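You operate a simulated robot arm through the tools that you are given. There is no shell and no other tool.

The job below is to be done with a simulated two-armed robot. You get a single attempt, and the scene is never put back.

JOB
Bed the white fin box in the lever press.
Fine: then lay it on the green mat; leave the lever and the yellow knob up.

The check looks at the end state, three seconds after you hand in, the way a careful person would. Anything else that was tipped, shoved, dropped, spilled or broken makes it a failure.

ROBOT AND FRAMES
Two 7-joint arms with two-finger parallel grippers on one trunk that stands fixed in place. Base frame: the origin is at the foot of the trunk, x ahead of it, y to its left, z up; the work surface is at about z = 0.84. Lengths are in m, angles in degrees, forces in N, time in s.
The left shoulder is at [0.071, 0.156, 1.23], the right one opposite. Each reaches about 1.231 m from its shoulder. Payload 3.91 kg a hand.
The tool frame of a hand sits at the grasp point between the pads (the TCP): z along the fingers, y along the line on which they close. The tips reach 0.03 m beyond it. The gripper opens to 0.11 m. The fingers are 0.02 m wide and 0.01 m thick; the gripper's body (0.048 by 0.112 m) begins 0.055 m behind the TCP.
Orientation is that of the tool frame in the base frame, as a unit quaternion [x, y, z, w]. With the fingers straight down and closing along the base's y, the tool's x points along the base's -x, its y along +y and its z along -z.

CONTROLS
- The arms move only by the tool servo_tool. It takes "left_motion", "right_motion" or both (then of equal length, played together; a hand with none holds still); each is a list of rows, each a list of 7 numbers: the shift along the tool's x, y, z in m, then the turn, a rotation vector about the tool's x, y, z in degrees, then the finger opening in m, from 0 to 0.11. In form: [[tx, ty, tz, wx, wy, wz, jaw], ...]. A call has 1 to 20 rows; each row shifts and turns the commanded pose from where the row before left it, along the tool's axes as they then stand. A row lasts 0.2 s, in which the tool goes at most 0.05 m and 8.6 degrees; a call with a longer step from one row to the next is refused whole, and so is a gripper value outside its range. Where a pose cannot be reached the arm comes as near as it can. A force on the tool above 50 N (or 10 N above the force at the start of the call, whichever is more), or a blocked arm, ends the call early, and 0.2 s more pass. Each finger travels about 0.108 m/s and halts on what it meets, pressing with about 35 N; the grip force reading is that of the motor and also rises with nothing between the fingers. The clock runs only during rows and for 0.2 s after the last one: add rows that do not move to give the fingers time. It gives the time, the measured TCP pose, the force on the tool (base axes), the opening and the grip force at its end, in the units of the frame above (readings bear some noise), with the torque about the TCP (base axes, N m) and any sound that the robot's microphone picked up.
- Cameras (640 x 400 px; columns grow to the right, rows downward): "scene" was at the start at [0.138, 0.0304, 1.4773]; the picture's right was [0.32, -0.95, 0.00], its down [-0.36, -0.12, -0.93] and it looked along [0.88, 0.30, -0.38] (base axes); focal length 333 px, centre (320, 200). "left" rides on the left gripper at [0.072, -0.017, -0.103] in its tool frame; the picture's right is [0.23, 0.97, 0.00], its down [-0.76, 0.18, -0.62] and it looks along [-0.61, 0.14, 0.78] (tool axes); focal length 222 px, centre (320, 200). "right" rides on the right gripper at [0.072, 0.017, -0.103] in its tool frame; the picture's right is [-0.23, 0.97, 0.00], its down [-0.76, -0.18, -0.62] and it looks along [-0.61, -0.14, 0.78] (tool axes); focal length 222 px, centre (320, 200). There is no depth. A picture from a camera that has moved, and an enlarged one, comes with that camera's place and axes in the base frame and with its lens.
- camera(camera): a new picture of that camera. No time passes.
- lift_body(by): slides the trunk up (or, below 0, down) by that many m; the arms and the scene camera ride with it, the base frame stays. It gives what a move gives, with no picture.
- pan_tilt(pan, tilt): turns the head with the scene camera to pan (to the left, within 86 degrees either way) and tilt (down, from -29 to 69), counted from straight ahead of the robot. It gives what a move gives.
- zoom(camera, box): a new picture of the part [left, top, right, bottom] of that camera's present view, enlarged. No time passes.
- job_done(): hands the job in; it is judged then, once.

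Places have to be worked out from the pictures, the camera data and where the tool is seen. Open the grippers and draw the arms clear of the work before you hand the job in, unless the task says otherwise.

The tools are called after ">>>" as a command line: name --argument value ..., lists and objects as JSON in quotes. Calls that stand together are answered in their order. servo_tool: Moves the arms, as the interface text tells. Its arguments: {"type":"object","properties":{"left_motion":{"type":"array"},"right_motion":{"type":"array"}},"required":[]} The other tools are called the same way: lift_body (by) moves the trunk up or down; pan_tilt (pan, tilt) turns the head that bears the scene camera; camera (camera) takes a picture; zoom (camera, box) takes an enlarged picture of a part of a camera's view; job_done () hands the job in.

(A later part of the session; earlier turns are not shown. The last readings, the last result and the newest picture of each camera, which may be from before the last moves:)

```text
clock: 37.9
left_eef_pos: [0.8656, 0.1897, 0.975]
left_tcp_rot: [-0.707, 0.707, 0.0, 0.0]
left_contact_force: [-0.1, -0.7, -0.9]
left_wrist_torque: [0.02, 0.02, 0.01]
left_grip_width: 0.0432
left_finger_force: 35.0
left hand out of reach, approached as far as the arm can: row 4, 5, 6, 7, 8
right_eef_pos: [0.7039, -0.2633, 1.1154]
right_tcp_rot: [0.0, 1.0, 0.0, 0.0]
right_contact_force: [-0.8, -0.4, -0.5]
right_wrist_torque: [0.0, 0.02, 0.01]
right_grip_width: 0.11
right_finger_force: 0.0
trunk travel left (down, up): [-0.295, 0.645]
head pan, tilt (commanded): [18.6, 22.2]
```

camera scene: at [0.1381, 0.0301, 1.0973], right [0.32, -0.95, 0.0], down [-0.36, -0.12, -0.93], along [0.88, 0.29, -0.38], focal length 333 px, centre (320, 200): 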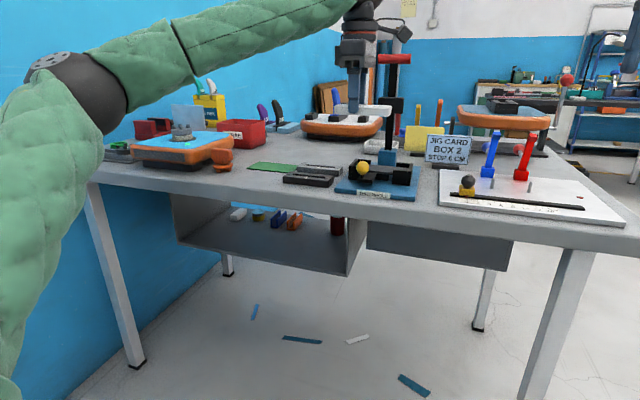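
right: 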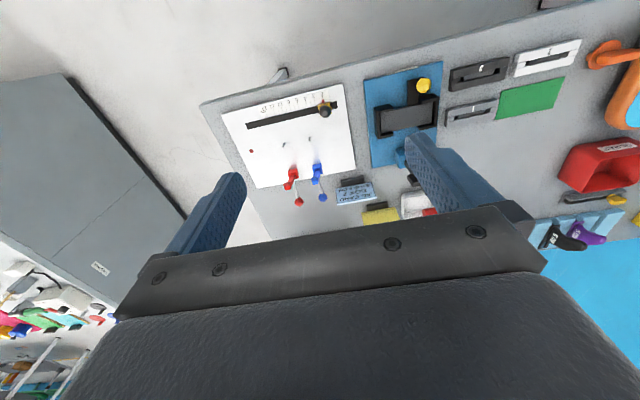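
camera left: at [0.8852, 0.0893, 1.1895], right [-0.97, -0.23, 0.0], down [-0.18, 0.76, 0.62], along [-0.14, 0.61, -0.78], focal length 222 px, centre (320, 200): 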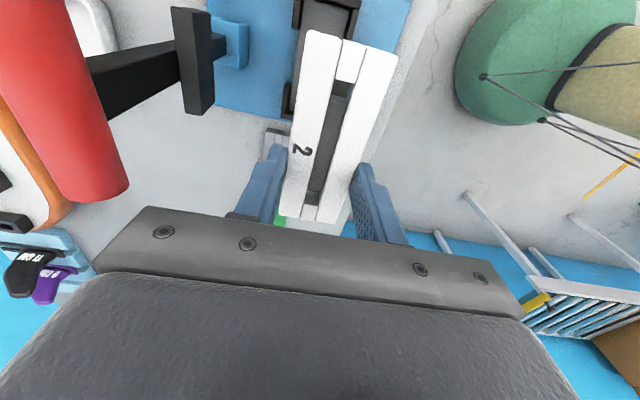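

The arm is still short toward −y. I'll test whether leaning the hand, with the wrist toward +y so it stays in easier territory, lets the fingertips reach the nest.

>>> servo_tool --left_motion '[[-0.015, 0.02, -0.03, 0, 0, 0, 0.02], [-0.015, 0.02, -0.03, 0, 0, 0, 0.02], [0, 0, 0, 0, 7.5, 0, 0.02], [0, 0, 0, 0, 7.5, 0, 0.02], [0, 0, 0, 0, 7.5, 0, 0.02], [0, 0, 0, 0, 7.5, 0, 0.02], [0, 0, 0, 0, 0, 0, 0.02]]'

```text
clock: 39.5
left_eef_pos: [0.8253, 0.2191, 1.0363]
left_tcp_rot: [0.683, -0.682, 0.185, 0.183]
left_contact_force: [0.3, -0.5, -0.9]
left_wrist_torque: [0.05, 0.01, 0.04]
left_grip_width: 0.0432
left_finger_force: 34.4
right_eef_pos: [0.7039, -0.2638, 1.1161]
right_tcp_rot: [-0.001, 1.0, 0.0, 0.0]
right_contact_force: [0.3, -0.2, -0.4]
right_wrist_torque: [0.04, -0.01, 0.0]
right_grip_width: 0.1098
right_finger_force: 0.0
trunk travel left (down, up): [-0.295, 0.645]
head pan, tilt (commanded): [18.6, 22.2]
```

The leaned hand is at [0.825, 0.219, 1.036]. I move it level toward the spot above the nest.

>>> servo_tool --left_motion '[[0.01645, -0.015, 0.0095, 0, 0, 0, 0.02], [0.01645, -0.015, 0.0095, 0, 0, 0, 0.02], [0.01645, -0.015, 0.0095, 0, 0, 0, 0.02], [0.01645, -0.015, 0.0095, 0, 0, 0, 0.02], [0, 0, 0, 0, 0, 0, 0.02]]'

```text
clock: 40.7
left_eef_pos: [0.886, 0.144, 1.035]
left_tcp_rot: [-0.683, 0.683, -0.184, -0.182]
left_contact_force: [-0.4, -0.4, -0.3]
left_wrist_torque: [0.01, -0.02, 0.03]
left_grip_width: 0.0431
left_finger_force: 34.5
right_eef_pos: [0.7046, -0.263, 1.1176]
right_tcp_rot: [0.0, 1.0, 0.0, -0.001]
right_contact_force: [-0.1, -0.3, -0.4]
right_wrist_torque: [-0.02, -0.04, 0.01]
right_grip_width: 0.1098
right_finger_force: 0.0
trunk travel left (down, up): [-0.295, 0.645]
head pan, tilt (commanded): [18.6, 22.2]
```

Leaning by 30° does it: the hand is at [0.886, 0.144, 1.035] with no reach warning. I check that it can also go lower and a bit farther to −y here.

>>> servo_tool --left_motion '[[-0.015, 0, 0.026, 0, 0, 0, 0.02], [-0.015, 0, 0.026, 0, 0, 0, 0.02], [0.0225, 0, 0.013, 0, 0, 0, 0.02], [0, 0, 0, 0, 0, 0, 0.02]]'

>>> camera --camera "left"

>>> camera --camera "scene"

```text
clock: 41.7
left_eef_pos: [0.8869, 0.1171, 0.9762]
left_tcp_rot: [0.684, -0.683, 0.182, 0.182]
left_contact_force: [-0.1, -0.1, 0.2]
left_wrist_torque: [0.01, -0.03, 0.02]
left_grip_width: 0.0432
left_finger_force: 35.4
right_eef_pos: [0.7046, -0.263, 1.1168]
right_tcp_rot: [0.0, 1.0, 0.0, 0.0]
right_contact_force: [-0.7, -0.2, 0.0]
right_wrist_torque: [0.0, 0.04, 0.0]
right_grip_width: 0.1098
right_finger_force: 0.1
trunk travel left (down, up): [-0.295, 0.645]
head pan, tilt (commanded): [18.6, 22.2]
```

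```text
taken
camera left: at [0.9036, 0.1074, 1.1024], right [-0.97, -0.2, 0.11], down [-0.18, 0.97, 0.16], along [-0.14, 0.13, -0.98], focal length 222 px, centre (320, 200)
```

left: 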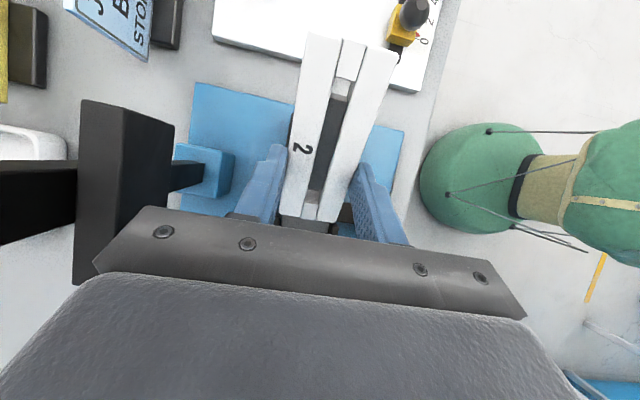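

```text
taken
camera scene: at [0.1374, 0.0302, 1.0975], right [0.32, -0.95, 0.0], down [-0.36, -0.12, -0.93], along [0.88, 0.3, -0.38], focal length 333 px, centre (320, 200)
```

scene: 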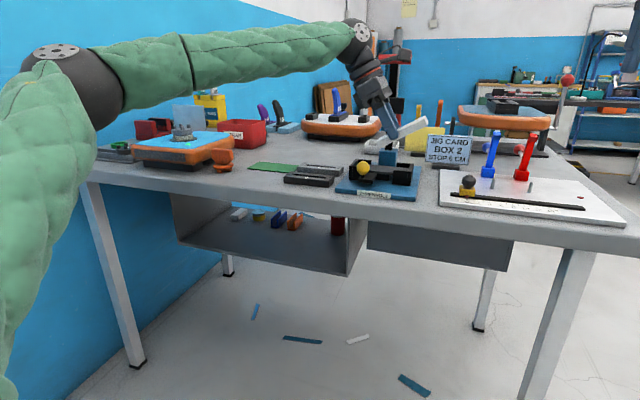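

The leaned hand reaches the nest area with room to spare, and the camera there looks straight down. The box has to be re-gripped with the hand leaned so that it lies flat in the nest. I carry it back to its old spot, turning the hand to its first turn on the way.

>>> servo_tool --left_motion '[[0.0137, 0, -0.0238, 0, 0, 0, 0.02], [0.0137, 0, -0.0238, 0, 0, 0, 0.02], [-0.026, 0.0174, -0.015, 0, 0, 0, 0.02], [-0.026, 0.0174, -0.015, 0, 0, 0, 0.02], [-0.026, 0.0174, -0.015, 0, 0, 0, 0.02], [-0.026, 0.0174, -0.015, 0, 0, 0, 0.02], [-0.026, 0.0174, -0.015, 0, 0, 0, 0.02], [0, 0, 0, 0, -7.5, 0, 0.02], [0, 0, 0, 0, -7.5, 0, 0.02], [0, 0, 0, 0, -7.5, 0, 0.02], [0, 0, 0, 0, -7.5, 0, 0.02], [0, 0, 0, 0, 0, 0, 0.02]]'

```text
clock: 44.3
left_eef_pos: [0.7971, 0.286, 1.0224]
left_tcp_rot: [0.707, -0.707, -0.001, -0.001]
left_contact_force: [0.0, -0.3, -0.8]
left_wrist_torque: [0.01, -0.01, -0.03]
left_grip_width: 0.0431
left_finger_force: 35.0
left hand out of reach, approached as far as the arm can: row 2
right_eef_pos: [0.7033, -0.2632, 1.1153]
right_tcp_rot: [0.0, 1.0, 0.001, 0.0]
right_contact_force: [-0.3, -0.3, -0.2]
right_wrist_torque: [-0.01, -0.03, 0.0]
right_grip_width: 0.1099
right_finger_force: 0.1
trunk travel left (down, up): [-0.295, 0.645]
head pan, tilt (commanded): [18.6, 22.2]
```

The hand is upright at [0.797, 0.286, 1.022]. I turn it back by 180° in two steps.

>>> servo_tool --left_motion '[[0, 0, 0, 0, 0, 8.18, 0.02], [0, 0, 0, 0, 0, 8.18, 0.02], [0, 0, 0, 0, 0, 8.18, 0.02], [0, 0, 0, 0, 0, 8.18, 0.02], [0, 0, 0, 0, 0, 8.18, 0.02], [0, 0, 0, 0, 0, 8.18, 0.02], [0, 0, 0, 0, 0, 8.18, 0.02], [0, 0, 0, 0, 0, 8.18, 0.02], [0, 0, 0, 0, 0, 8.18, 0.02], [0, 0, 0, 0, 0, 8.18, 0.02], [0, 0, 0, 0, 0, 8.2, 0.02]]'

>>> servo_tool --left_motion '[[0, 0, 0, 0, 0, 8.18, 0.02], [0, 0, 0, 0, 0, 8.18, 0.02], [0, 0, 0, 0, 0, 8.18, 0.02], [0, 0, 0, 0, 0, 8.18, 0.02], [0, 0, 0, 0, 0, 8.18, 0.02], [0, 0, 0, 0, 0, 8.18, 0.02], [0, 0, 0, 0, 0, 8.18, 0.02], [0, 0, 0, 0, 0, 8.18, 0.02], [0, 0, 0, 0, 0, 8.18, 0.02], [0, 0, 0, 0, 0, 8.18, 0.02], [0, 0, 0, 0, 0, 8.2, 0.02], [0, 0, 0, 0, 0, 0, 0.02]]'

>>> camera --camera "left"

```text
clock: 46.7
left_eef_pos: [0.7987, 0.2851, 1.0212]
left_tcp_rot: [0.001, 1.0, 0.0, -0.001]
left_contact_force: [-1.1, -0.2, -1.0]
left_wrist_torque: [0.0, -0.03, 0.01]
left_grip_width: 0.0434
left_finger_force: 35.0
right_eef_pos: [0.707, -0.2624, 1.116]
right_tcp_rot: [0.001, 1.0, -0.001, 0.0]
right_contact_force: [0.6, 0.2, -0.2]
right_wrist_torque: [-0.04, -0.05, 0.01]
right_grip_width: 0.1101
right_finger_force: 0.0
trunk travel left (down, up): [-0.295, 0.645]
head pan, tilt (commanded): [18.6, 22.2]
```

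```text
clock: 49.3
left_eef_pos: [0.7963, 0.285, 1.0227]
left_tcp_rot: [0.708, 0.706, 0.0, 0.0]
left_contact_force: [-1.1, 0.2, -0.6]
left_wrist_torque: [-0.01, -0.03, 0.0]
left_grip_width: 0.0431
left_finger_force: 34.8
right_eef_pos: [0.7053, -0.2622, 1.1152]
right_tcp_rot: [0.0, 1.0, 0.0, 0.0]
right_contact_force: [-0.5, 0.9, 0.4]
right_wrist_torque: [0.01, 0.03, 0.04]
right_grip_width: 0.1099
right_finger_force: 0.1
trunk travel left (down, up): [-0.295, 0.645]
head pan, tilt (commanded): [18.6, 22.2]
```

```text
taken
camera left: at [0.7809, 0.3582, 1.1257], right [0.97, 0.23, 0.0], down [0.18, -0.76, 0.62], along [0.14, -0.61, -0.78], focal length 222 px, centre (320, 200)
```

left: 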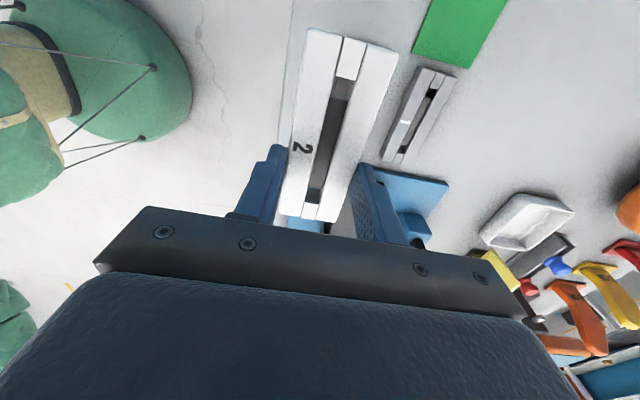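

The box is back in its first heading. I carry it over its old spot and lower it to the table.

>>> servo_tool --left_motion '[[0.0305, 0.0085, 0.005, 0, 0, 0, 0.02], [0.0305, 0.0085, 0.005, 0, 0, 0, 0.02], [0.0305, 0.0085, 0.005, 0, 0, 0, 0.02], [0.0305, 0.0085, 0.005, 0, 0, 0, 0.02], [0, 0, 0.03, 0, 0, 0, 0.02], [0, 0, 0.03, 0, 0, 0, 0.02], [0, 0, 0.03, 0, 0, 0, 0.02], [0, 0, 0.02, 0, 0, 0, 0.02], [0, 0, 0.01, 0, 0, 0, 0.02], [0, 0, 0.006, 0, 0, 0, 0.02], [0, 0, 0, 0, 0, 0, 0.02]]'

>>> camera --camera "left"

>>> camera --camera "scene"

```text
clock: 51.7
left_eef_pos: [0.8305, 0.4086, 0.8756]
left_tcp_rot: [0.707, 0.707, 0.0, -0.001]
left_contact_force: [-0.8, 0.0, -0.3]
left_wrist_torque: [-0.01, 0.02, 0.01]
left_grip_width: 0.0432
left_finger_force: 35.2
right_eef_pos: [0.7056, -0.2625, 1.1163]
right_tcp_rot: [0.0, 1.0, 0.0, 0.0]
right_contact_force: [0.0, -0.6, 0.0]
right_wrist_torque: [0.02, -0.01, -0.01]
right_grip_width: 0.1099
right_finger_force: 0.0
trunk travel left (down, up): [-0.295, 0.645]
head pan, tilt (commanded): [18.6, 22.2]
```

```text
taken
camera left: at [0.8145, 0.481, 0.9798], right [0.97, 0.23, 0.0], down [0.18, -0.76, 0.62], along [0.14, -0.61, -0.78], focal length 222 px, centre (320, 200)
```

left: 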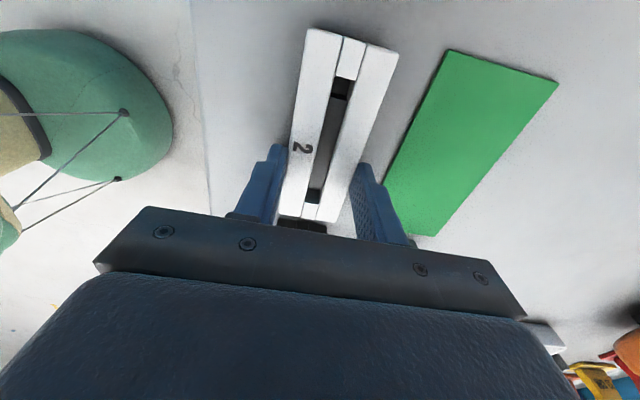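

```text
taken
camera scene: at [0.138, 0.0302, 1.0973], right [0.32, -0.95, 0.0], down [-0.36, -0.12, -0.93], along [0.88, 0.3, -0.38], focal length 333 px, centre (320, 200)
```

scene: 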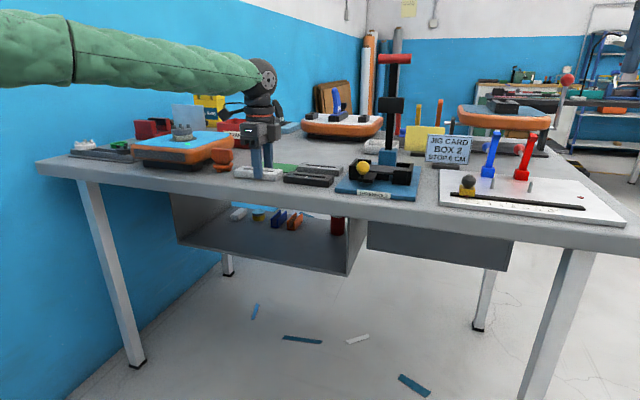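

The box hangs about 1–2 mm above the table. I lower it that last bit, open the fingers and go straight up.

>>> servo_tool --left_motion '[[0, 0, 0.0015, 0, 0, 0, 0.02], [0, 0, 0, 0, 0, 0, 0.045], [0, 0, 0, 0, 0, 0, 0.055], [0, 0, 0, 0, 0, 0, 0.07], [0, 0, 0, 0, 0, 0, 0.07], [0, 0, -0.03, 0, 0, 0, 0.07], [0, 0, -0.04, 0, 0, 0, 0.07], [0, 0, -0.04, 0, 0, 0, 0.07], [0, 0, -0.02, 0, 0, 0, 0.07], [0, 0, 0, 0, 0, 0, 0.07]]'

>>> camera --camera "left"

```text
clock: 53.9
left_eef_pos: [0.8302, 0.4065, 1.0052]
left_tcp_rot: [0.707, 0.707, 0.0, 0.0]
left_contact_force: [0.0, -0.3, 0.7]
left_wrist_torque: [-0.02, 0.01, 0.0]
left_grip_width: 0.07
left_finger_force: 0.0
right_eef_pos: [0.7054, -0.2621, 1.1161]
right_tcp_rot: [0.0, 1.0, 0.001, 0.0]
right_contact_force: [0.2, -0.1, -0.3]
right_wrist_torque: [0.01, 0.03, 0.03]
right_grip_width: 0.11
right_finger_force: 0.1
trunk travel left (down, up): [-0.295, 0.645]
head pan, tilt (commanded): [18.6, 22.2]
```

```text
taken
camera left: at [0.8137, 0.4804, 1.1086], right [0.97, 0.23, 0.0], down [0.18, -0.76, 0.62], along [0.14, -0.61, -0.78], focal length 222 px, centre (320, 200)
```

left: 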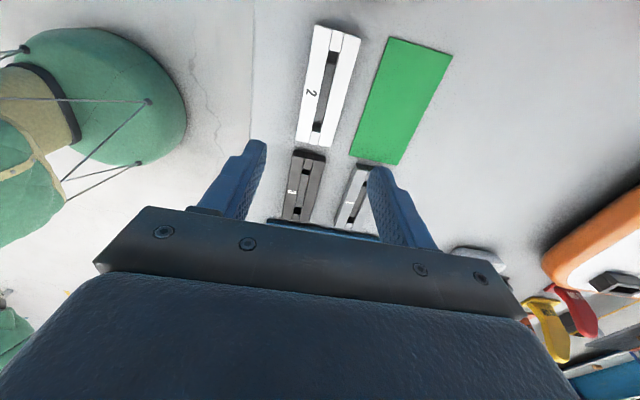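

The box lies on the table in its first place. I turn the empty hand half round, so its camera will look down from above, and then lean it.

>>> servo_tool --left_motion '[[0, 0, 0, 0, 0, -8.18, 0.07], [0, 0, 0, 0, 0, -8.18, 0.07], [0, 0, 0, 0, 0, -8.18, 0.07], [0, 0, 0, 0, 0, -8.18, 0.07], [0, 0, 0, 0, 0, -8.18, 0.07], [0, 0, 0, 0, 0, -8.18, 0.07], [0, 0, 0, 0, 0, -8.18, 0.07], [0, 0, 0, 0, 0, -8.18, 0.07], [0, 0, 0, 0, 0, -8.18, 0.07], [0, 0, 0, 0, 0, -8.18, 0.07], [0, 0, 0, 0, 0, -8.2, 0.07]]'

>>> servo_tool --left_motion '[[0, 0, 0, 0, 0, -8.18, 0.07], [0, 0, 0, 0, 0, -8.18, 0.07], [0, 0, 0, 0, 0, -8.18, 0.07], [0, 0, 0, 0, 0, -8.18, 0.07], [0, 0, 0, 0, 0, -8.18, 0.07], [0, 0, 0, 0, 0, -8.18, 0.07], [0, 0, 0, 0, 0, -8.18, 0.07], [0, 0, 0, 0, 0, -8.18, 0.07], [0, 0, 0, 0, 0, -8.18, 0.07], [0, 0, 0, 0, 0, -8.18, 0.07], [0, 0, 0, 0, 0, -8.2, 0.07], [0, 0, 0, 0, 7.5, 0, 0.07], [0, 0, 0, 0, 7.5, 0, 0.07], [0, 0, 0, 0, 7.5, 0, 0.07], [0, 0, 0, 0, 7.5, 0, 0.07], [0, 0, 0, 0, 0, 0, 0.07]]'

>>> camera --camera "left"

>>> camera --camera "scene"

```text
clock: 56.3
left_eef_pos: [0.8313, 0.4069, 1.0034]
left_tcp_rot: [-0.002, 1.0, 0.0, 0.0]
left_contact_force: [-0.2, -0.3, -0.6]
left_wrist_torque: [-0.01, -0.03, -0.02]
left_grip_width: 0.0699
left_finger_force: 0.0
right_eef_pos: [0.7053, -0.2628, 1.1157]
right_tcp_rot: [0.0, 1.0, 0.0, 0.001]
right_contact_force: [0.1, 0.4, -0.6]
right_wrist_torque: [0.02, -0.01, -0.04]
right_grip_width: 0.1102
right_finger_force: 0.0
trunk travel left (down, up): [-0.295, 0.645]
head pan, tilt (commanded): [18.6, 22.2]
```

```text
clock: 59.7
left_eef_pos: [0.8311, 0.4063, 1.007]
left_tcp_rot: [-0.682, 0.683, -0.183, -0.184]
left_contact_force: [-0.3, 0.3, 0.5]
left_wrist_torque: [-0.01, -0.02, -0.01]
left_grip_width: 0.0701
left_finger_force: 0.2
right_eef_pos: [0.706, -0.2625, 1.115]
right_tcp_rot: [0.0, 1.0, 0.0, 0.001]
right_contact_force: [0.4, 0.6, 0.8]
right_wrist_torque: [0.03, 0.02, 0.02]
right_grip_width: 0.1099
right_finger_force: 0.1
trunk travel left (down, up): [-0.295, 0.645]
head pan, tilt (commanded): [18.6, 22.2]
```

```text
taken
camera left: at [0.8488, 0.3964, 1.131], right [-0.97, -0.2, 0.11], down [-0.18, 0.97, 0.16], along [-0.14, 0.13, -0.98], focal length 222 px, centre (320, 200)
```

left: 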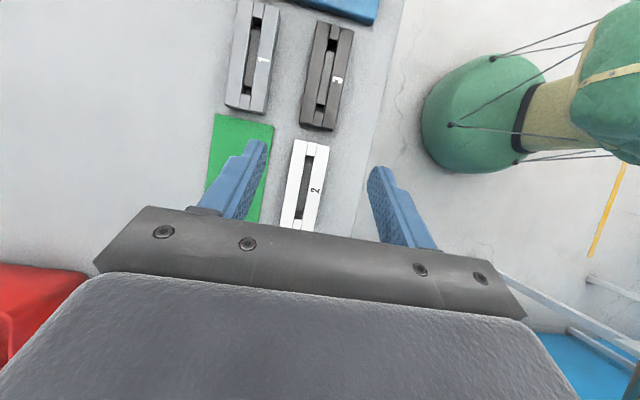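

```text
taken
camera scene: at [0.1378, 0.0299, 1.0973], right [0.32, -0.95, 0.0], down [-0.36, -0.12, -0.93], along [0.88, 0.3, -0.38], focal length 333 px, centre (320, 200)
```

scene: 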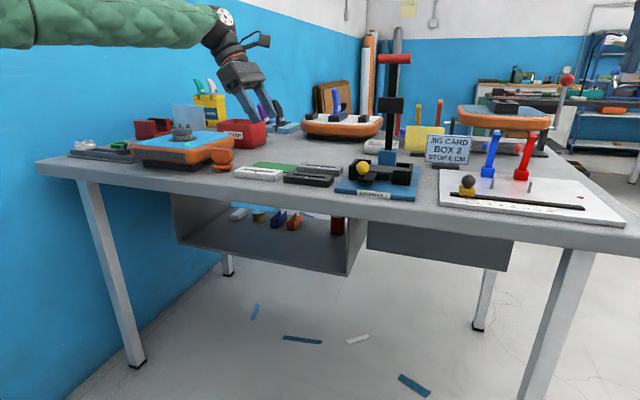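

The camera now looks down on the box from above. I zoom in to measure the box again for the leaned grip.

>>> zoom --camera "left" --box '[190, 110, 390, 250]'

```text
2.86 times, centred on (290, 180) of left
camera zoom: at [0.8488, 0.3964, 1.131], right [-0.97, -0.2, 0.11], down [-0.18, 0.97, 0.16], along [-0.14, 0.13, -0.98], focal length 635 px, centre (406, 257)
```

zoom: 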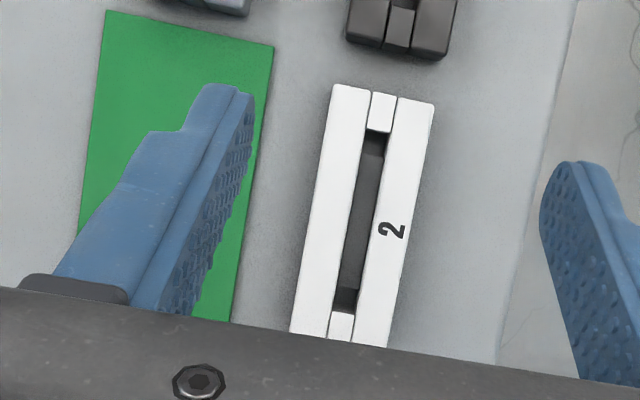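

The box is at x 0.8095–0.852, y 0.368–0.477. I lower the leaned hand onto it and close the fingers.

>>> servo_tool --left_motion '[[-0.0134, 0.001, -0.0078, 0, 0, 0, 0.07], [-0.012, 0, 0.0208, 0, 0, 0, 0.07], [-0.012, 0, 0.0208, 0, 0, 0, 0.07], [-0.012, 0, 0.0208, 0, 0, 0, 0.07], [-0.012, 0, 0.0208, 0, 0, 0, 0.07], [-0.012, 0, 0.0208, 0, 0, 0, 0.07], [-0.005, 0, 0.0087, 0, 0, 0, 0.07], [0, 0, 0, 0, 0, 0, 0.07]]'

>>> zoom --camera "left" --box '[190, 110, 450, 270]'

>>> zoom --camera "scene" --box '[200, 110, 320, 200]'

```text
clock: 61.5
left_eef_pos: [0.8291, 0.4231, 0.874]
left_tcp_rot: [-0.683, 0.683, -0.183, -0.183]
left_contact_force: [0.4, -1.0, 0.5]
left_wrist_torque: [-0.02, 0.04, 0.0]
left_grip_width: 0.0699
left_finger_force: 0.0
right_eef_pos: [0.7049, -0.263, 1.1163]
right_tcp_rot: [0.001, 1.0, 0.0, 0.0]
right_contact_force: [0.0, -0.6, 0.7]
right_wrist_torque: [-0.02, 0.0, 0.02]
right_grip_width: 0.11
right_finger_force: 0.1
trunk travel left (down, up): [-0.295, 0.645]
head pan, tilt (commanded): [18.6, 22.2]
```

```text
2.46 times, centred on (320, 190) of left
camera zoom: at [0.8476, 0.4118, 1.0001], right [-0.97, -0.2, 0.11], down [-0.18, 0.97, 0.16], along [-0.14, 0.13, -0.98], focal length 547 px, centre (320, 225)
```

zoom: 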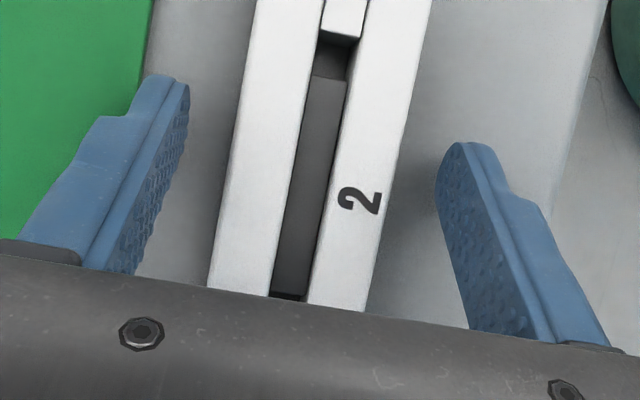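

```text
4.44 times, centred on (260, 155) of scene
camera zoom: at [0.1379, 0.0302, 1.0973], right [0.32, -0.95, 0.0], down [-0.36, -0.12, -0.93], along [0.88, 0.3, -0.38], focal length 1478 px, centre (587, 400)
```

zoom: 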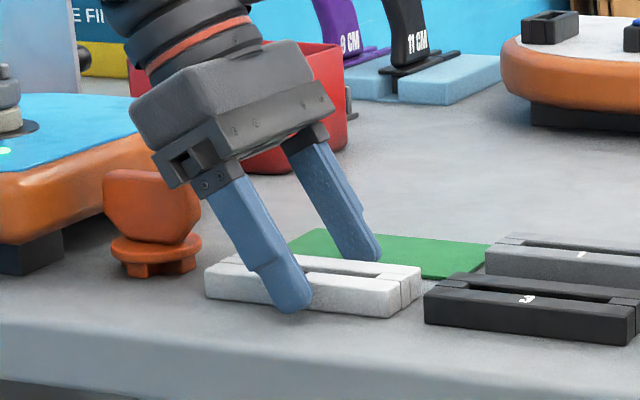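

The fingers straddle the box, and the gripper is clear of the orange part. I close the fingers, wait, and lift slightly.

>>> servo_tool --left_motion '[[0, 0, 0, 0, 0, 0, 0.055], [0, 0, 0, 0, 0, 0, 0.045], [0, 0, 0, 0, 0, 0, 0.03], [0, 0, 0, 0, 0, 0, 0.02], [0, 0, 0, 0, 0, 0, 0.02], [0, 0, 0, 0, 0, 0, 0.02]]'

>>> servo_tool --left_motion '[[0.01, 0, -0.0173, 0, 0, 0, 0.02], [0.015, 0, -0.026, 0, 0, 0, 0.02], [0.015, 0, -0.026, 0, 0, 0, 0.02], [0, 0, 0, 0, 0, 0, 0.02]]'

>>> zoom --camera "scene" --box '[200, 90, 340, 195]'

>>> camera --camera "left"

```text
clock: 62.9
left_eef_pos: [0.8296, 0.4219, 0.8737]
left_tcp_rot: [-0.683, 0.683, -0.183, -0.184]
left_contact_force: [-1.3, 0.7, -0.7]
left_wrist_torque: [-0.01, -0.02, 0.0]
left_grip_width: 0.043
left_finger_force: 34.9
right_eef_pos: [0.7045, -0.2639, 1.1165]
right_tcp_rot: [0.0, 1.0, -0.001, -0.001]
right_contact_force: [-0.1, -0.1, 0.0]
right_wrist_torque: [-0.02, -0.02, 0.0]
right_grip_width: 0.1098
right_finger_force: 0.1
trunk travel left (down, up): [-0.295, 0.645]
head pan, tilt (commanded): [18.6, 22.2]
```

```text
clock: 63.9
left_eef_pos: [0.8298, 0.4218, 0.9536]
left_tcp_rot: [0.684, -0.682, 0.183, 0.183]
left_contact_force: [0.0, 1.1, -1.4]
left_wrist_torque: [-0.02, 0.02, 0.01]
left_grip_width: 0.0434
left_finger_force: 34.7
right_eef_pos: [0.7051, -0.2624, 1.1156]
right_tcp_rot: [0.0, 1.0, 0.001, 0.0]
right_contact_force: [-0.6, -0.2, 0.4]
right_wrist_torque: [-0.01, -0.01, 0.02]
right_grip_width: 0.1103
right_finger_force: 0.1
trunk travel left (down, up): [-0.295, 0.645]
head pan, tilt (commanded): [18.6, 22.2]
```

```text
3.81 times, centred on (270, 142) of scene
camera zoom: at [0.1382, 0.0305, 1.0972], right [0.32, -0.95, 0.0], down [-0.36, -0.12, -0.93], along [0.88, 0.3, -0.38], focal length 1267 px, centre (510, 419)
```

zoom: 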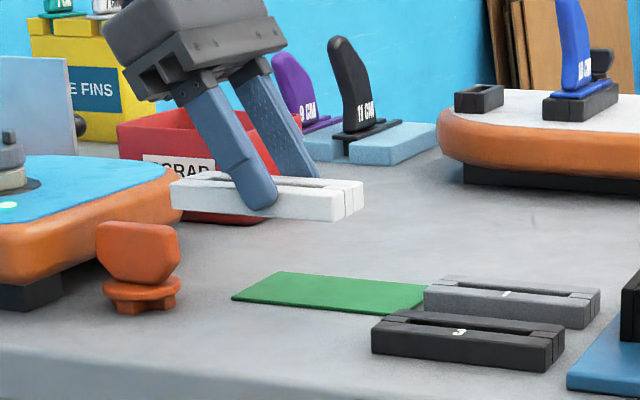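

```text
taken
camera left: at [0.8479, 0.4117, 1.0801], right [-0.97, -0.2, 0.11], down [-0.18, 0.97, 0.16], along [-0.14, 0.13, -0.98], focal length 222 px, centre (320, 200)
```

left: 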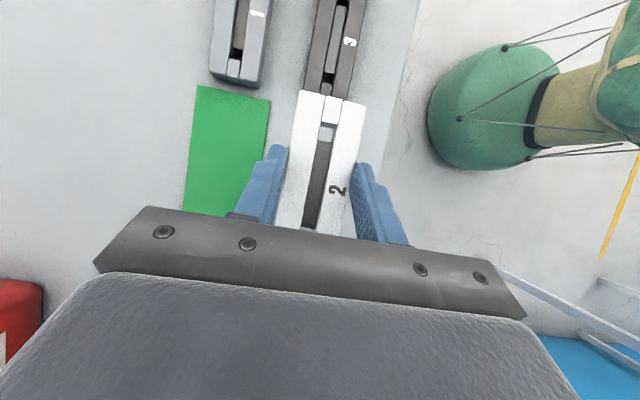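

The box is held level in the leaned grip. I carry it over to above the nest.

>>> servo_tool --left_motion '[[0.0162, -0.0034, 0.0081, 0, 0, 0, 0.02], [0.0322, -0.0068, 0.0163, 0, 0, 0, 0.02], [0.0322, -0.0068, 0.0163, 0, 0, 0, 0.02], [0.0322, -0.0068, 0.0163, 0, 0, 0, 0.02], [0.0322, -0.0068, 0.0163, 0, 0, 0, 0.02], [0.0322, -0.0068, 0.0163, 0, 0, 0, 0.02], [0.0322, -0.0068, 0.0163, 0, 0, 0, 0.02], [0.0322, -0.0068, 0.0163, 0, 0, 0, 0.02], [0.0162, -0.0034, 0.0081, 0, 0, 0, 0.02], [0, 0, 0, 0, 0, 0, 0.02]]'

>>> camera --camera "left"

>>> zoom --camera "scene" --box '[320, 60, 460, 210]'

```text
clock: 66.1
left_eef_pos: [0.884, 0.1343, 0.9699]
left_tcp_rot: [0.683, -0.683, 0.183, 0.182]
left_contact_force: [-0.5, 0.2, -0.6]
left_wrist_torque: [0.0, 0.03, -0.01]
left_grip_width: 0.0431
left_finger_force: 35.2
right_eef_pos: [0.7041, -0.262, 1.1165]
right_tcp_rot: [0.0, 1.0, 0.001, -0.001]
right_contact_force: [0.6, -0.3, -0.1]
right_wrist_torque: [0.0, 0.02, -0.03]
right_grip_width: 0.11
right_finger_force: 0.2
trunk travel left (down, up): [-0.295, 0.645]
head pan, tilt (commanded): [18.6, 22.2]
```

```text
taken
camera left: at [0.9021, 0.1238, 1.0973], right [-0.97, -0.2, 0.11], down [-0.18, 0.97, 0.16], along [-0.14, 0.13, -0.98], focal length 222 px, centre (320, 200)
```

left: 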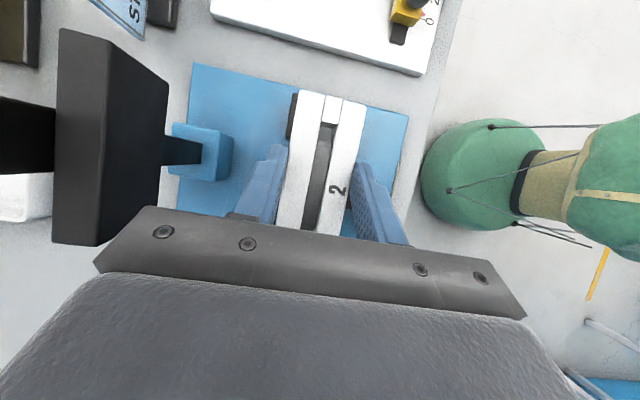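

```text
2.67 times, centred on (390, 135) of scene
camera zoom: at [0.1378, 0.0301, 1.0973], right [0.32, -0.95, 0.0], down [-0.36, -0.12, -0.93], along [0.88, 0.3, -0.38], focal length 887 px, centre (133, 373)
```

zoom: 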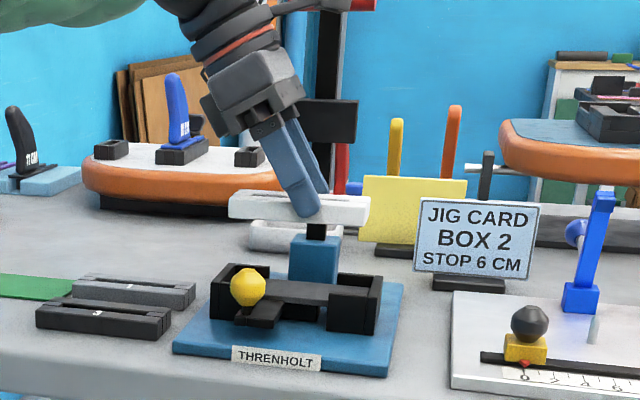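

The box hovers over the nest. From this lower viewpoint I zoom in on the nest to check the bed height and the linkage under it.

>>> zoom --camera "scene" --box '[345, 145, 415, 200]'

>>> zoom --camera "left" --box '[230, 70, 430, 220]'

```text
7.27 times, centred on (380, 172) of scene
camera zoom: at [0.1378, 0.0301, 1.0973], right [0.32, -0.95, 0.0], down [-0.36, -0.12, -0.93], along [0.88, 0.3, -0.38], focal length 2419 px, centre (-116, 400)
```

zoom: 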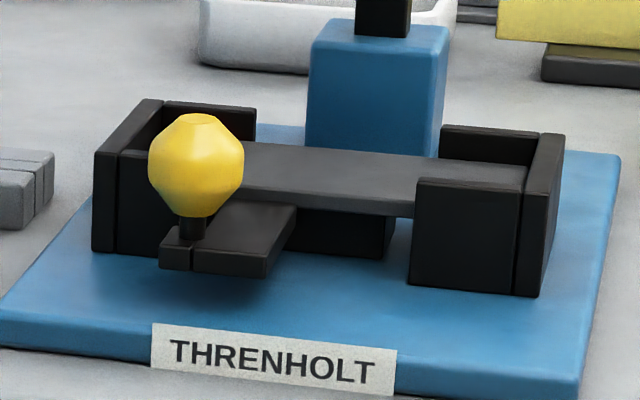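

```text
2.67 times, centred on (330, 145) of left
camera zoom: at [0.9021, 0.1238, 1.0973], right [-0.97, -0.2, 0.11], down [-0.18, 0.97, 0.16], along [-0.14, 0.13, -0.98], focal length 592 px, centre (293, 347)
```

zoom: 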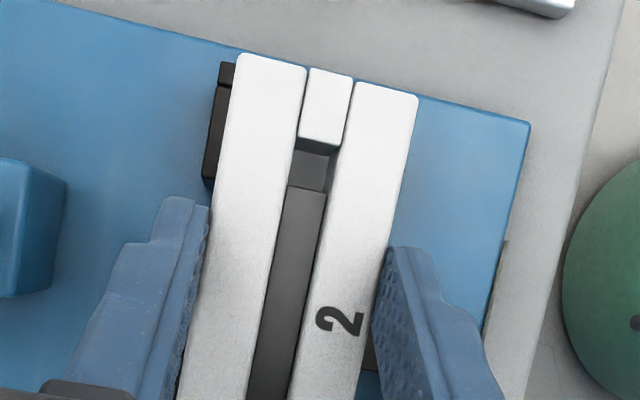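

Bed top is at about z 0.873 and wall tops at 0.881. I shift 4 mm to −y and lower the box to about 14 mm above the walls for a last alignment check.

>>> servo_tool --left_motion '[[-0.0058, 0, 0.0128, 0, 0, 0, 0.02], [-0.0058, 0, 0.0128, 0, 0, 0, 0.02], [-0.0058, 0, 0.0128, 0, 0, 0, 0.02], [0, 0, 0, 0, 0, 0, 0.02]]'

>>> zoom --camera "left" --box '[230, 70, 430, 240]'

>>> zoom --camera "scene" --box '[335, 120, 425, 200]'

```text
clock: 67.1
left_eef_pos: [0.8842, 0.1308, 0.9283]
left_tcp_rot: [0.683, -0.683, 0.183, 0.182]
left_contact_force: [0.0, 0.6, -0.1]
left_wrist_torque: [0.0, 0.0, -0.02]
left_grip_width: 0.0429
left_finger_force: 35.2
right_eef_pos: [0.7063, -0.2621, 1.116]
right_tcp_rot: [0.0, 1.0, 0.0, 0.0]
right_contact_force: [0.7, 0.2, -0.5]
right_wrist_torque: [0.03, 0.01, 0.01]
right_grip_width: 0.11
right_finger_force: 0.0
trunk travel left (down, up): [-0.295, 0.645]
head pan, tilt (commanded): [18.6, 22.2]
```

```text
2.35 times, centred on (330, 155) of left
camera zoom: at [0.9024, 0.1202, 1.0549], right [-0.97, -0.2, 0.11], down [-0.18, 0.97, 0.16], along [-0.14, 0.13, -0.98], focal length 523 px, centre (296, 306)
```

zoom: 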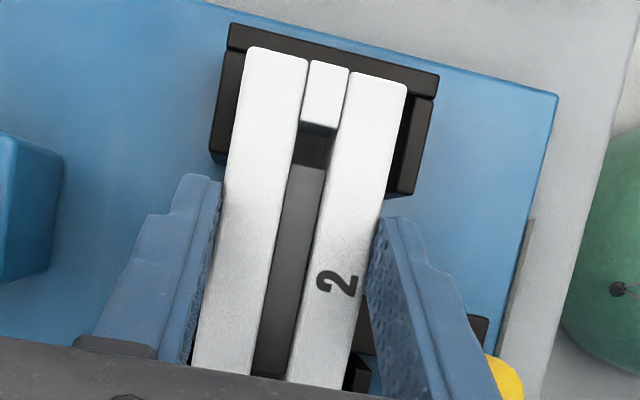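

```text
5.00 times, centred on (380, 160) of scene
camera zoom: at [0.138, 0.0302, 1.0973], right [0.32, -0.95, 0.0], down [-0.36, -0.12, -0.93], along [0.88, 0.3, -0.38], focal length 1663 px, centre (20, 400)
```

zoom: 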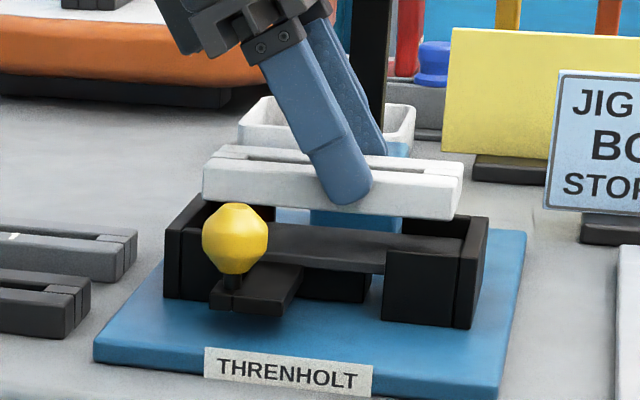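

I zoom tighter on the visible end of the nest to check the box against the wall edges.

>>> zoom --camera "left" --box '[310, 70, 430, 165]'

>>> zoom --camera "scene" --box '[355, 140, 415, 190]'

```text
4.21 times, centred on (370, 118) of left
camera zoom: at [0.9024, 0.1202, 1.0549], right [-0.97, -0.2, 0.11], down [-0.18, 0.97, 0.16], along [-0.14, 0.13, -0.98], focal length 935 px, centre (110, 547)
```

zoom: 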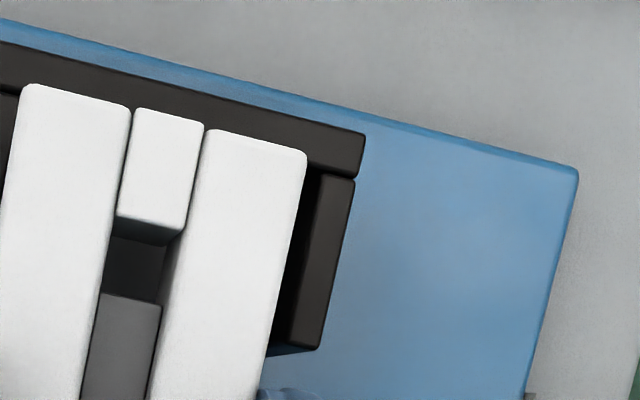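

```text
8.00 times, centred on (385, 165) of scene
camera zoom: at [0.138, 0.0302, 1.0973], right [0.32, -0.95, 0.0], down [-0.36, -0.12, -0.93], along [0.88, 0.3, -0.38], focal length 2660 px, centre (-200, 480)
```

zoom: 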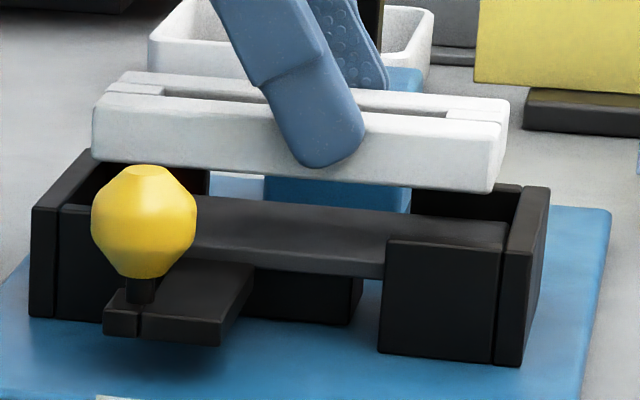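

The front wall looks nearer the robot than my first estimate (inner edge about x 0.852). I check the back wall too, to find the true middle of the nest.

>>> zoom --camera "left" --box '[300, 60, 360, 150]'

>>> zoom --camera "left" --box '[310, 150, 450, 250]'

```text
4.44 times, centred on (330, 105) of left
camera zoom: at [0.9024, 0.1202, 1.0549], right [-0.97, -0.2, 0.11], down [-0.18, 0.97, 0.16], along [-0.14, 0.13, -0.98], focal length 987 px, centre (276, 622)
```

zoom: 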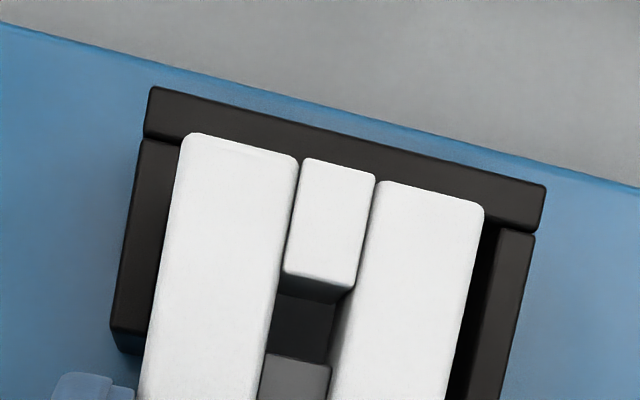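

```text
4.00 times, centred on (380, 200) of left
camera zoom: at [0.9024, 0.1202, 1.0549], right [-0.97, -0.2, 0.11], down [-0.18, 0.97, 0.16], along [-0.14, 0.13, -0.98], focal length 888 px, centre (80, 200)
```

zoom: 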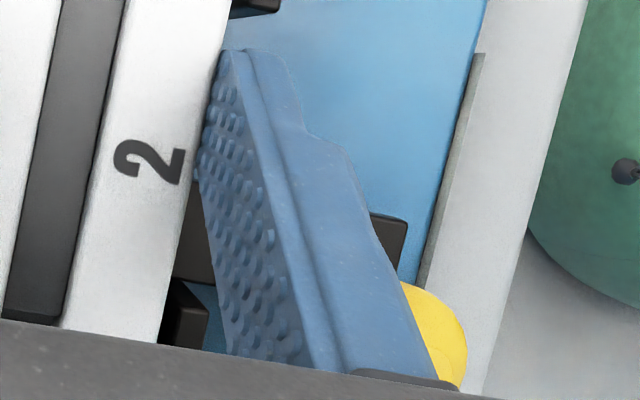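

Comparing all views, the walls top out at about z 0.883, the nest is centred at x 0.8805, y 0.1305, and the bed top is at about 0.875. I shift 5 mm back toward −x and lower the box to just above the bed.

>>> servo_tool --left_motion '[[0.0009, 0.005, 0.0005, 0, 0, 0, 0.02], [-0.003, 0, 0.0052, 0, 0, 0, 0.02], [-0.003, 0, 0.0052, 0, 0, 0, 0.02], [-0.0025, 0, 0.0043, 0, 0, 0, 0.02], [0, 0, 0, 0, 0, 0, 0.02]]'

>>> zoom --camera "left" --box '[230, 70, 430, 240]'

>>> zoom --camera "scene" --box '[345, 130, 425, 195]'

```text
clock: 68.3
left_eef_pos: [0.8798, 0.1299, 0.9112]
left_tcp_rot: [0.683, -0.683, 0.183, 0.183]
left_contact_force: [0.1, 0.4, -1.6]
left_wrist_torque: [0.0, -0.02, 0.0]
left_grip_width: 0.0432
left_finger_force: 35.1
right_eef_pos: [0.7062, -0.2631, 1.1151]
right_tcp_rot: [0.001, 1.0, 0.0, 0.001]
right_contact_force: [0.3, -0.3, -0.4]
right_wrist_torque: [-0.01, 0.01, -0.02]
right_grip_width: 0.11
right_finger_force: 0.1
trunk travel left (down, up): [-0.295, 0.645]
head pan, tilt (commanded): [18.6, 22.2]
```

```text
2.35 times, centred on (330, 155) of left
camera zoom: at [0.8971, 0.1187, 1.0374], right [-0.97, -0.2, 0.11], down [-0.18, 0.97, 0.16], along [-0.14, 0.13, -0.98], focal length 523 px, centre (296, 306)
```

zoom: 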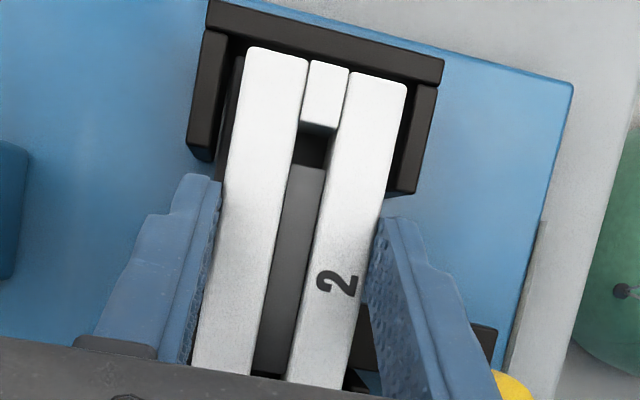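

```text
6.15 times, centred on (385, 162) of scene
camera zoom: at [0.138, 0.0302, 1.0973], right [0.32, -0.95, 0.0], down [-0.36, -0.12, -0.93], along [0.88, 0.3, -0.38], focal length 2046 px, centre (-80, 431)
```

zoom: 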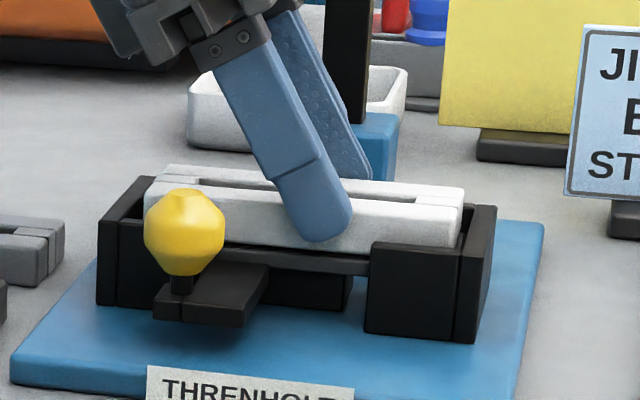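

The box sits centred between the walls with its bottom about 2 mm above the bed. I lower in small steps until contact shows.

>>> servo_tool --left_motion '[[-0.0005, 0, 0.00087, 0, 0, 0, 0.02], [-0.0005, 0, 0.00087, 0, 0, 0, 0.02], [0, 0, 0, 0, 0, 0, 0.02]]'

>>> servo_tool --left_motion '[[-0.0005, 0, 0.00087, 0, 0, 0, 0.02], [0, 0, 0, 0, 0, 0, 0.02]]'

>>> zoom --camera "scene" --box '[345, 130, 425, 195]'

```text
clock: 69.1
left_eef_pos: [0.8789, 0.1284, 0.9099]
left_tcp_rot: [0.683, -0.683, 0.183, 0.183]
left_contact_force: [2.2, 0.6, 4.3]
left_wrist_torque: [-0.02, -0.07, 0.02]
left_grip_width: 0.0429
left_finger_force: 35.5
right_eef_pos: [0.7048, -0.2622, 1.1163]
right_tcp_rot: [0.0, 1.0, 0.0, 0.0]
right_contact_force: [-0.4, 0.6, 0.0]
right_wrist_torque: [-0.03, 0.0, 0.0]
right_grip_width: 0.1101
right_finger_force: 0.0
trunk travel left (down, up): [-0.295, 0.645]
head pan, tilt (commanded): [18.6, 22.2]
```

```text
clock: 69.7
left_eef_pos: [0.8797, 0.128, 0.9092]
left_tcp_rot: [-0.682, 0.684, -0.183, -0.183]
left_contact_force: [2.6, 1.1, 8.2]
left_wrist_torque: [-0.26, -0.1, 0.0]
left_grip_width: 0.0434
left_finger_force: 34.6
right_eef_pos: [0.7052, -0.2634, 1.1155]
right_tcp_rot: [0.0, 1.0, 0.0, -0.001]
right_contact_force: [-0.1, 0.2, -0.2]
right_wrist_torque: [-0.04, 0.01, 0.03]
right_grip_width: 0.1099
right_finger_force: 0.1
trunk travel left (down, up): [-0.295, 0.645]
head pan, tilt (commanded): [18.6, 22.2]
```

```text
6.15 times, centred on (385, 162) of scene
camera zoom: at [0.1376, 0.0301, 1.0974], right [0.32, -0.95, 0.0], down [-0.36, -0.12, -0.93], along [0.88, 0.3, -0.38], focal length 2046 px, centre (-80, 431)
```

zoom: 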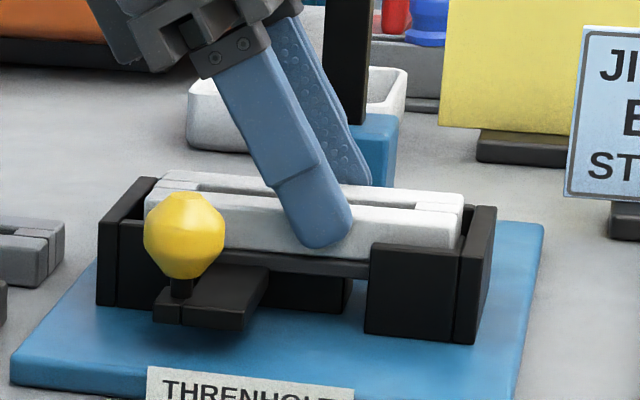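

Contact is clear at about 8 N, so the box rests on the bed. I open the fingers gently and see how it sits.

>>> servo_tool --left_motion '[[0, 0, 0, 0, 0, 0, 0.044], [0, 0, 0, 0, 0, 0, 0.05], [0, 0, 0, 0, 0, 0, 0.055], [0, 0, 0, 0, 0, 0, 0.055]]'

>>> zoom --camera "left" --box '[230, 70, 430, 240]'

>>> zoom --camera "scene" --box '[345, 130, 425, 195]'

```text
clock: 70.7
left_eef_pos: [0.8798, 0.1303, 0.9089]
left_tcp_rot: [-0.682, 0.684, -0.182, -0.183]
left_contact_force: [-0.2, -1.4, 0.7]
left_wrist_torque: [0.01, -0.03, -0.04]
left_grip_width: 0.055
left_finger_force: 0.0
right_eef_pos: [0.7055, -0.2623, 1.1159]
right_tcp_rot: [0.001, 1.0, 0.0, 0.0]
right_contact_force: [0.2, 0.1, -0.5]
right_wrist_torque: [0.0, -0.01, 0.01]
right_grip_width: 0.11
right_finger_force: 0.1
trunk travel left (down, up): [-0.295, 0.645]
head pan, tilt (commanded): [18.6, 22.2]
```

```text
2.35 times, centred on (330, 155) of left
camera zoom: at [0.8975, 0.1186, 1.0346], right [-0.97, -0.2, 0.11], down [-0.18, 0.97, 0.16], along [-0.14, 0.13, -0.98], focal length 523 px, centre (296, 306)
```

zoom: 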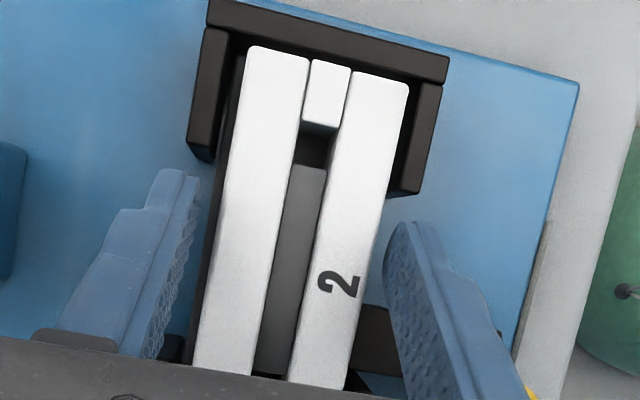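

```text
6.15 times, centred on (385, 162) of scene
camera zoom: at [0.138, 0.0302, 1.0973], right [0.32, -0.95, 0.0], down [-0.36, -0.12, -0.93], along [0.88, 0.3, -0.38], focal length 2046 px, centre (-80, 431)
```

zoom: 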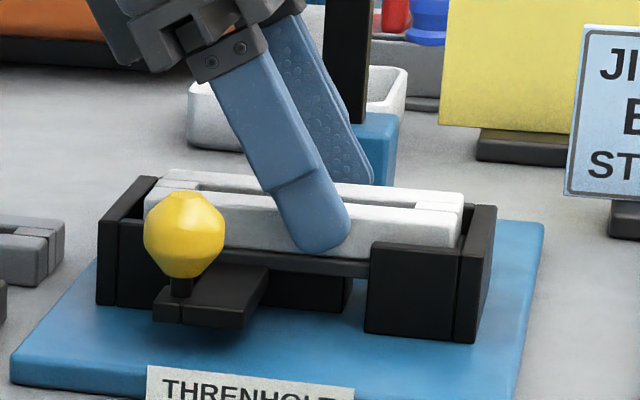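

The box lies loose and level in the nest. I lift the open hand clear of the press and step back to the left.

>>> servo_tool --left_motion '[[0.01, 0, -0.0173, 0, 0, 0, 0.06], [0.015, 0, -0.026, 0, 0, 0, 0.06], [0.01, 0, -0.0173, 0, 0, 0, 0.06], [-0.02, 0.01, -0.03, 0, 0, 0, 0.06], [-0.026, 0.02, -0.025, 0, 0, 0, 0.06], [-0.03, 0.02, -0.0173, 0, 0, 0, 0.06], [-0.03, 0.02, -0.0173, 0, 0, 0, 0.06], [0, 0, 0, 0, 0, 0, 0.06]]'

>>> zoom --camera "scene" --box '[340, 30, 440, 205]'

>>> camera --camera "left"

>>> camera --camera "scene"

```text
clock: 72.5
left_eef_pos: [0.8091, 0.2643, 1.0021]
left_tcp_rot: [0.684, -0.683, 0.183, 0.183]
left_contact_force: [0.2, -0.3, 0.2]
left_wrist_torque: [-0.01, -0.01, -0.01]
left_grip_width: 0.0598
left_finger_force: 0.1
right_eef_pos: [0.7052, -0.2627, 1.1161]
right_tcp_rot: [0.0, 1.0, 0.0, -0.001]
right_contact_force: [-0.9, 0.0, 0.5]
right_wrist_torque: [-0.04, -0.03, -0.01]
right_grip_width: 0.1099
right_finger_force: 0.0
trunk travel left (down, up): [-0.295, 0.645]
head pan, tilt (commanded): [18.6, 22.2]
```

```text
2.29 times, centred on (390, 118) of scene
camera zoom: at [0.1383, 0.0299, 1.0972], right [0.32, -0.95, 0.0], down [-0.36, -0.12, -0.93], along [0.88, 0.3, -0.38], focal length 760 px, centre (160, 389)
```

zoom: 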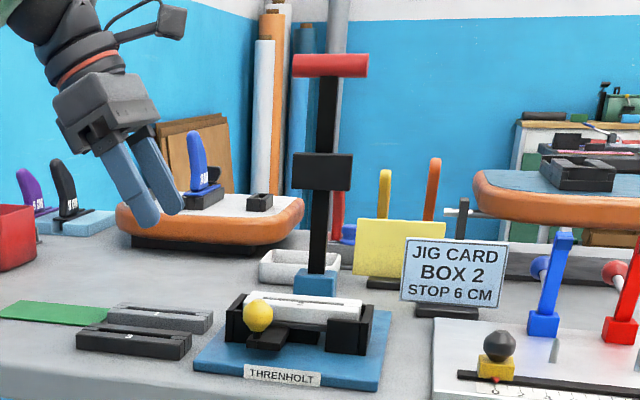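

```text
taken
camera left: at [0.8274, 0.2541, 1.1289], right [-0.97, -0.2, 0.11], down [-0.18, 0.97, 0.16], along [-0.14, 0.13, -0.98], focal length 222 px, centre (320, 200)
```

left: 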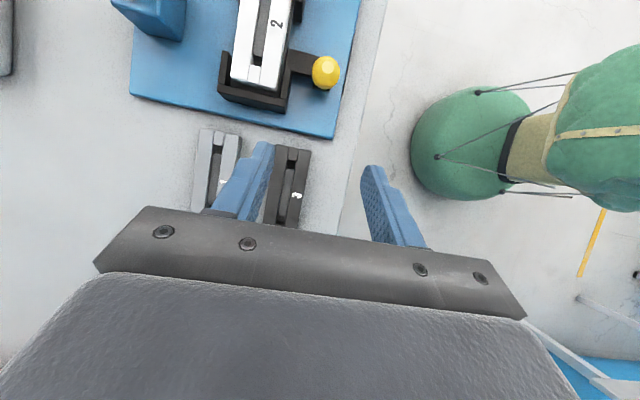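

```text
taken
camera scene: at [0.1383, 0.0299, 1.0972], right [0.32, -0.95, 0.0], down [-0.36, -0.12, -0.93], along [0.88, 0.3, -0.38], focal length 333 px, centre (320, 200)
```

scene: 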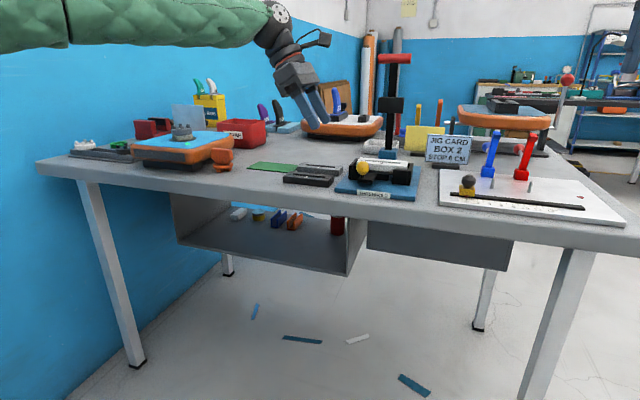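

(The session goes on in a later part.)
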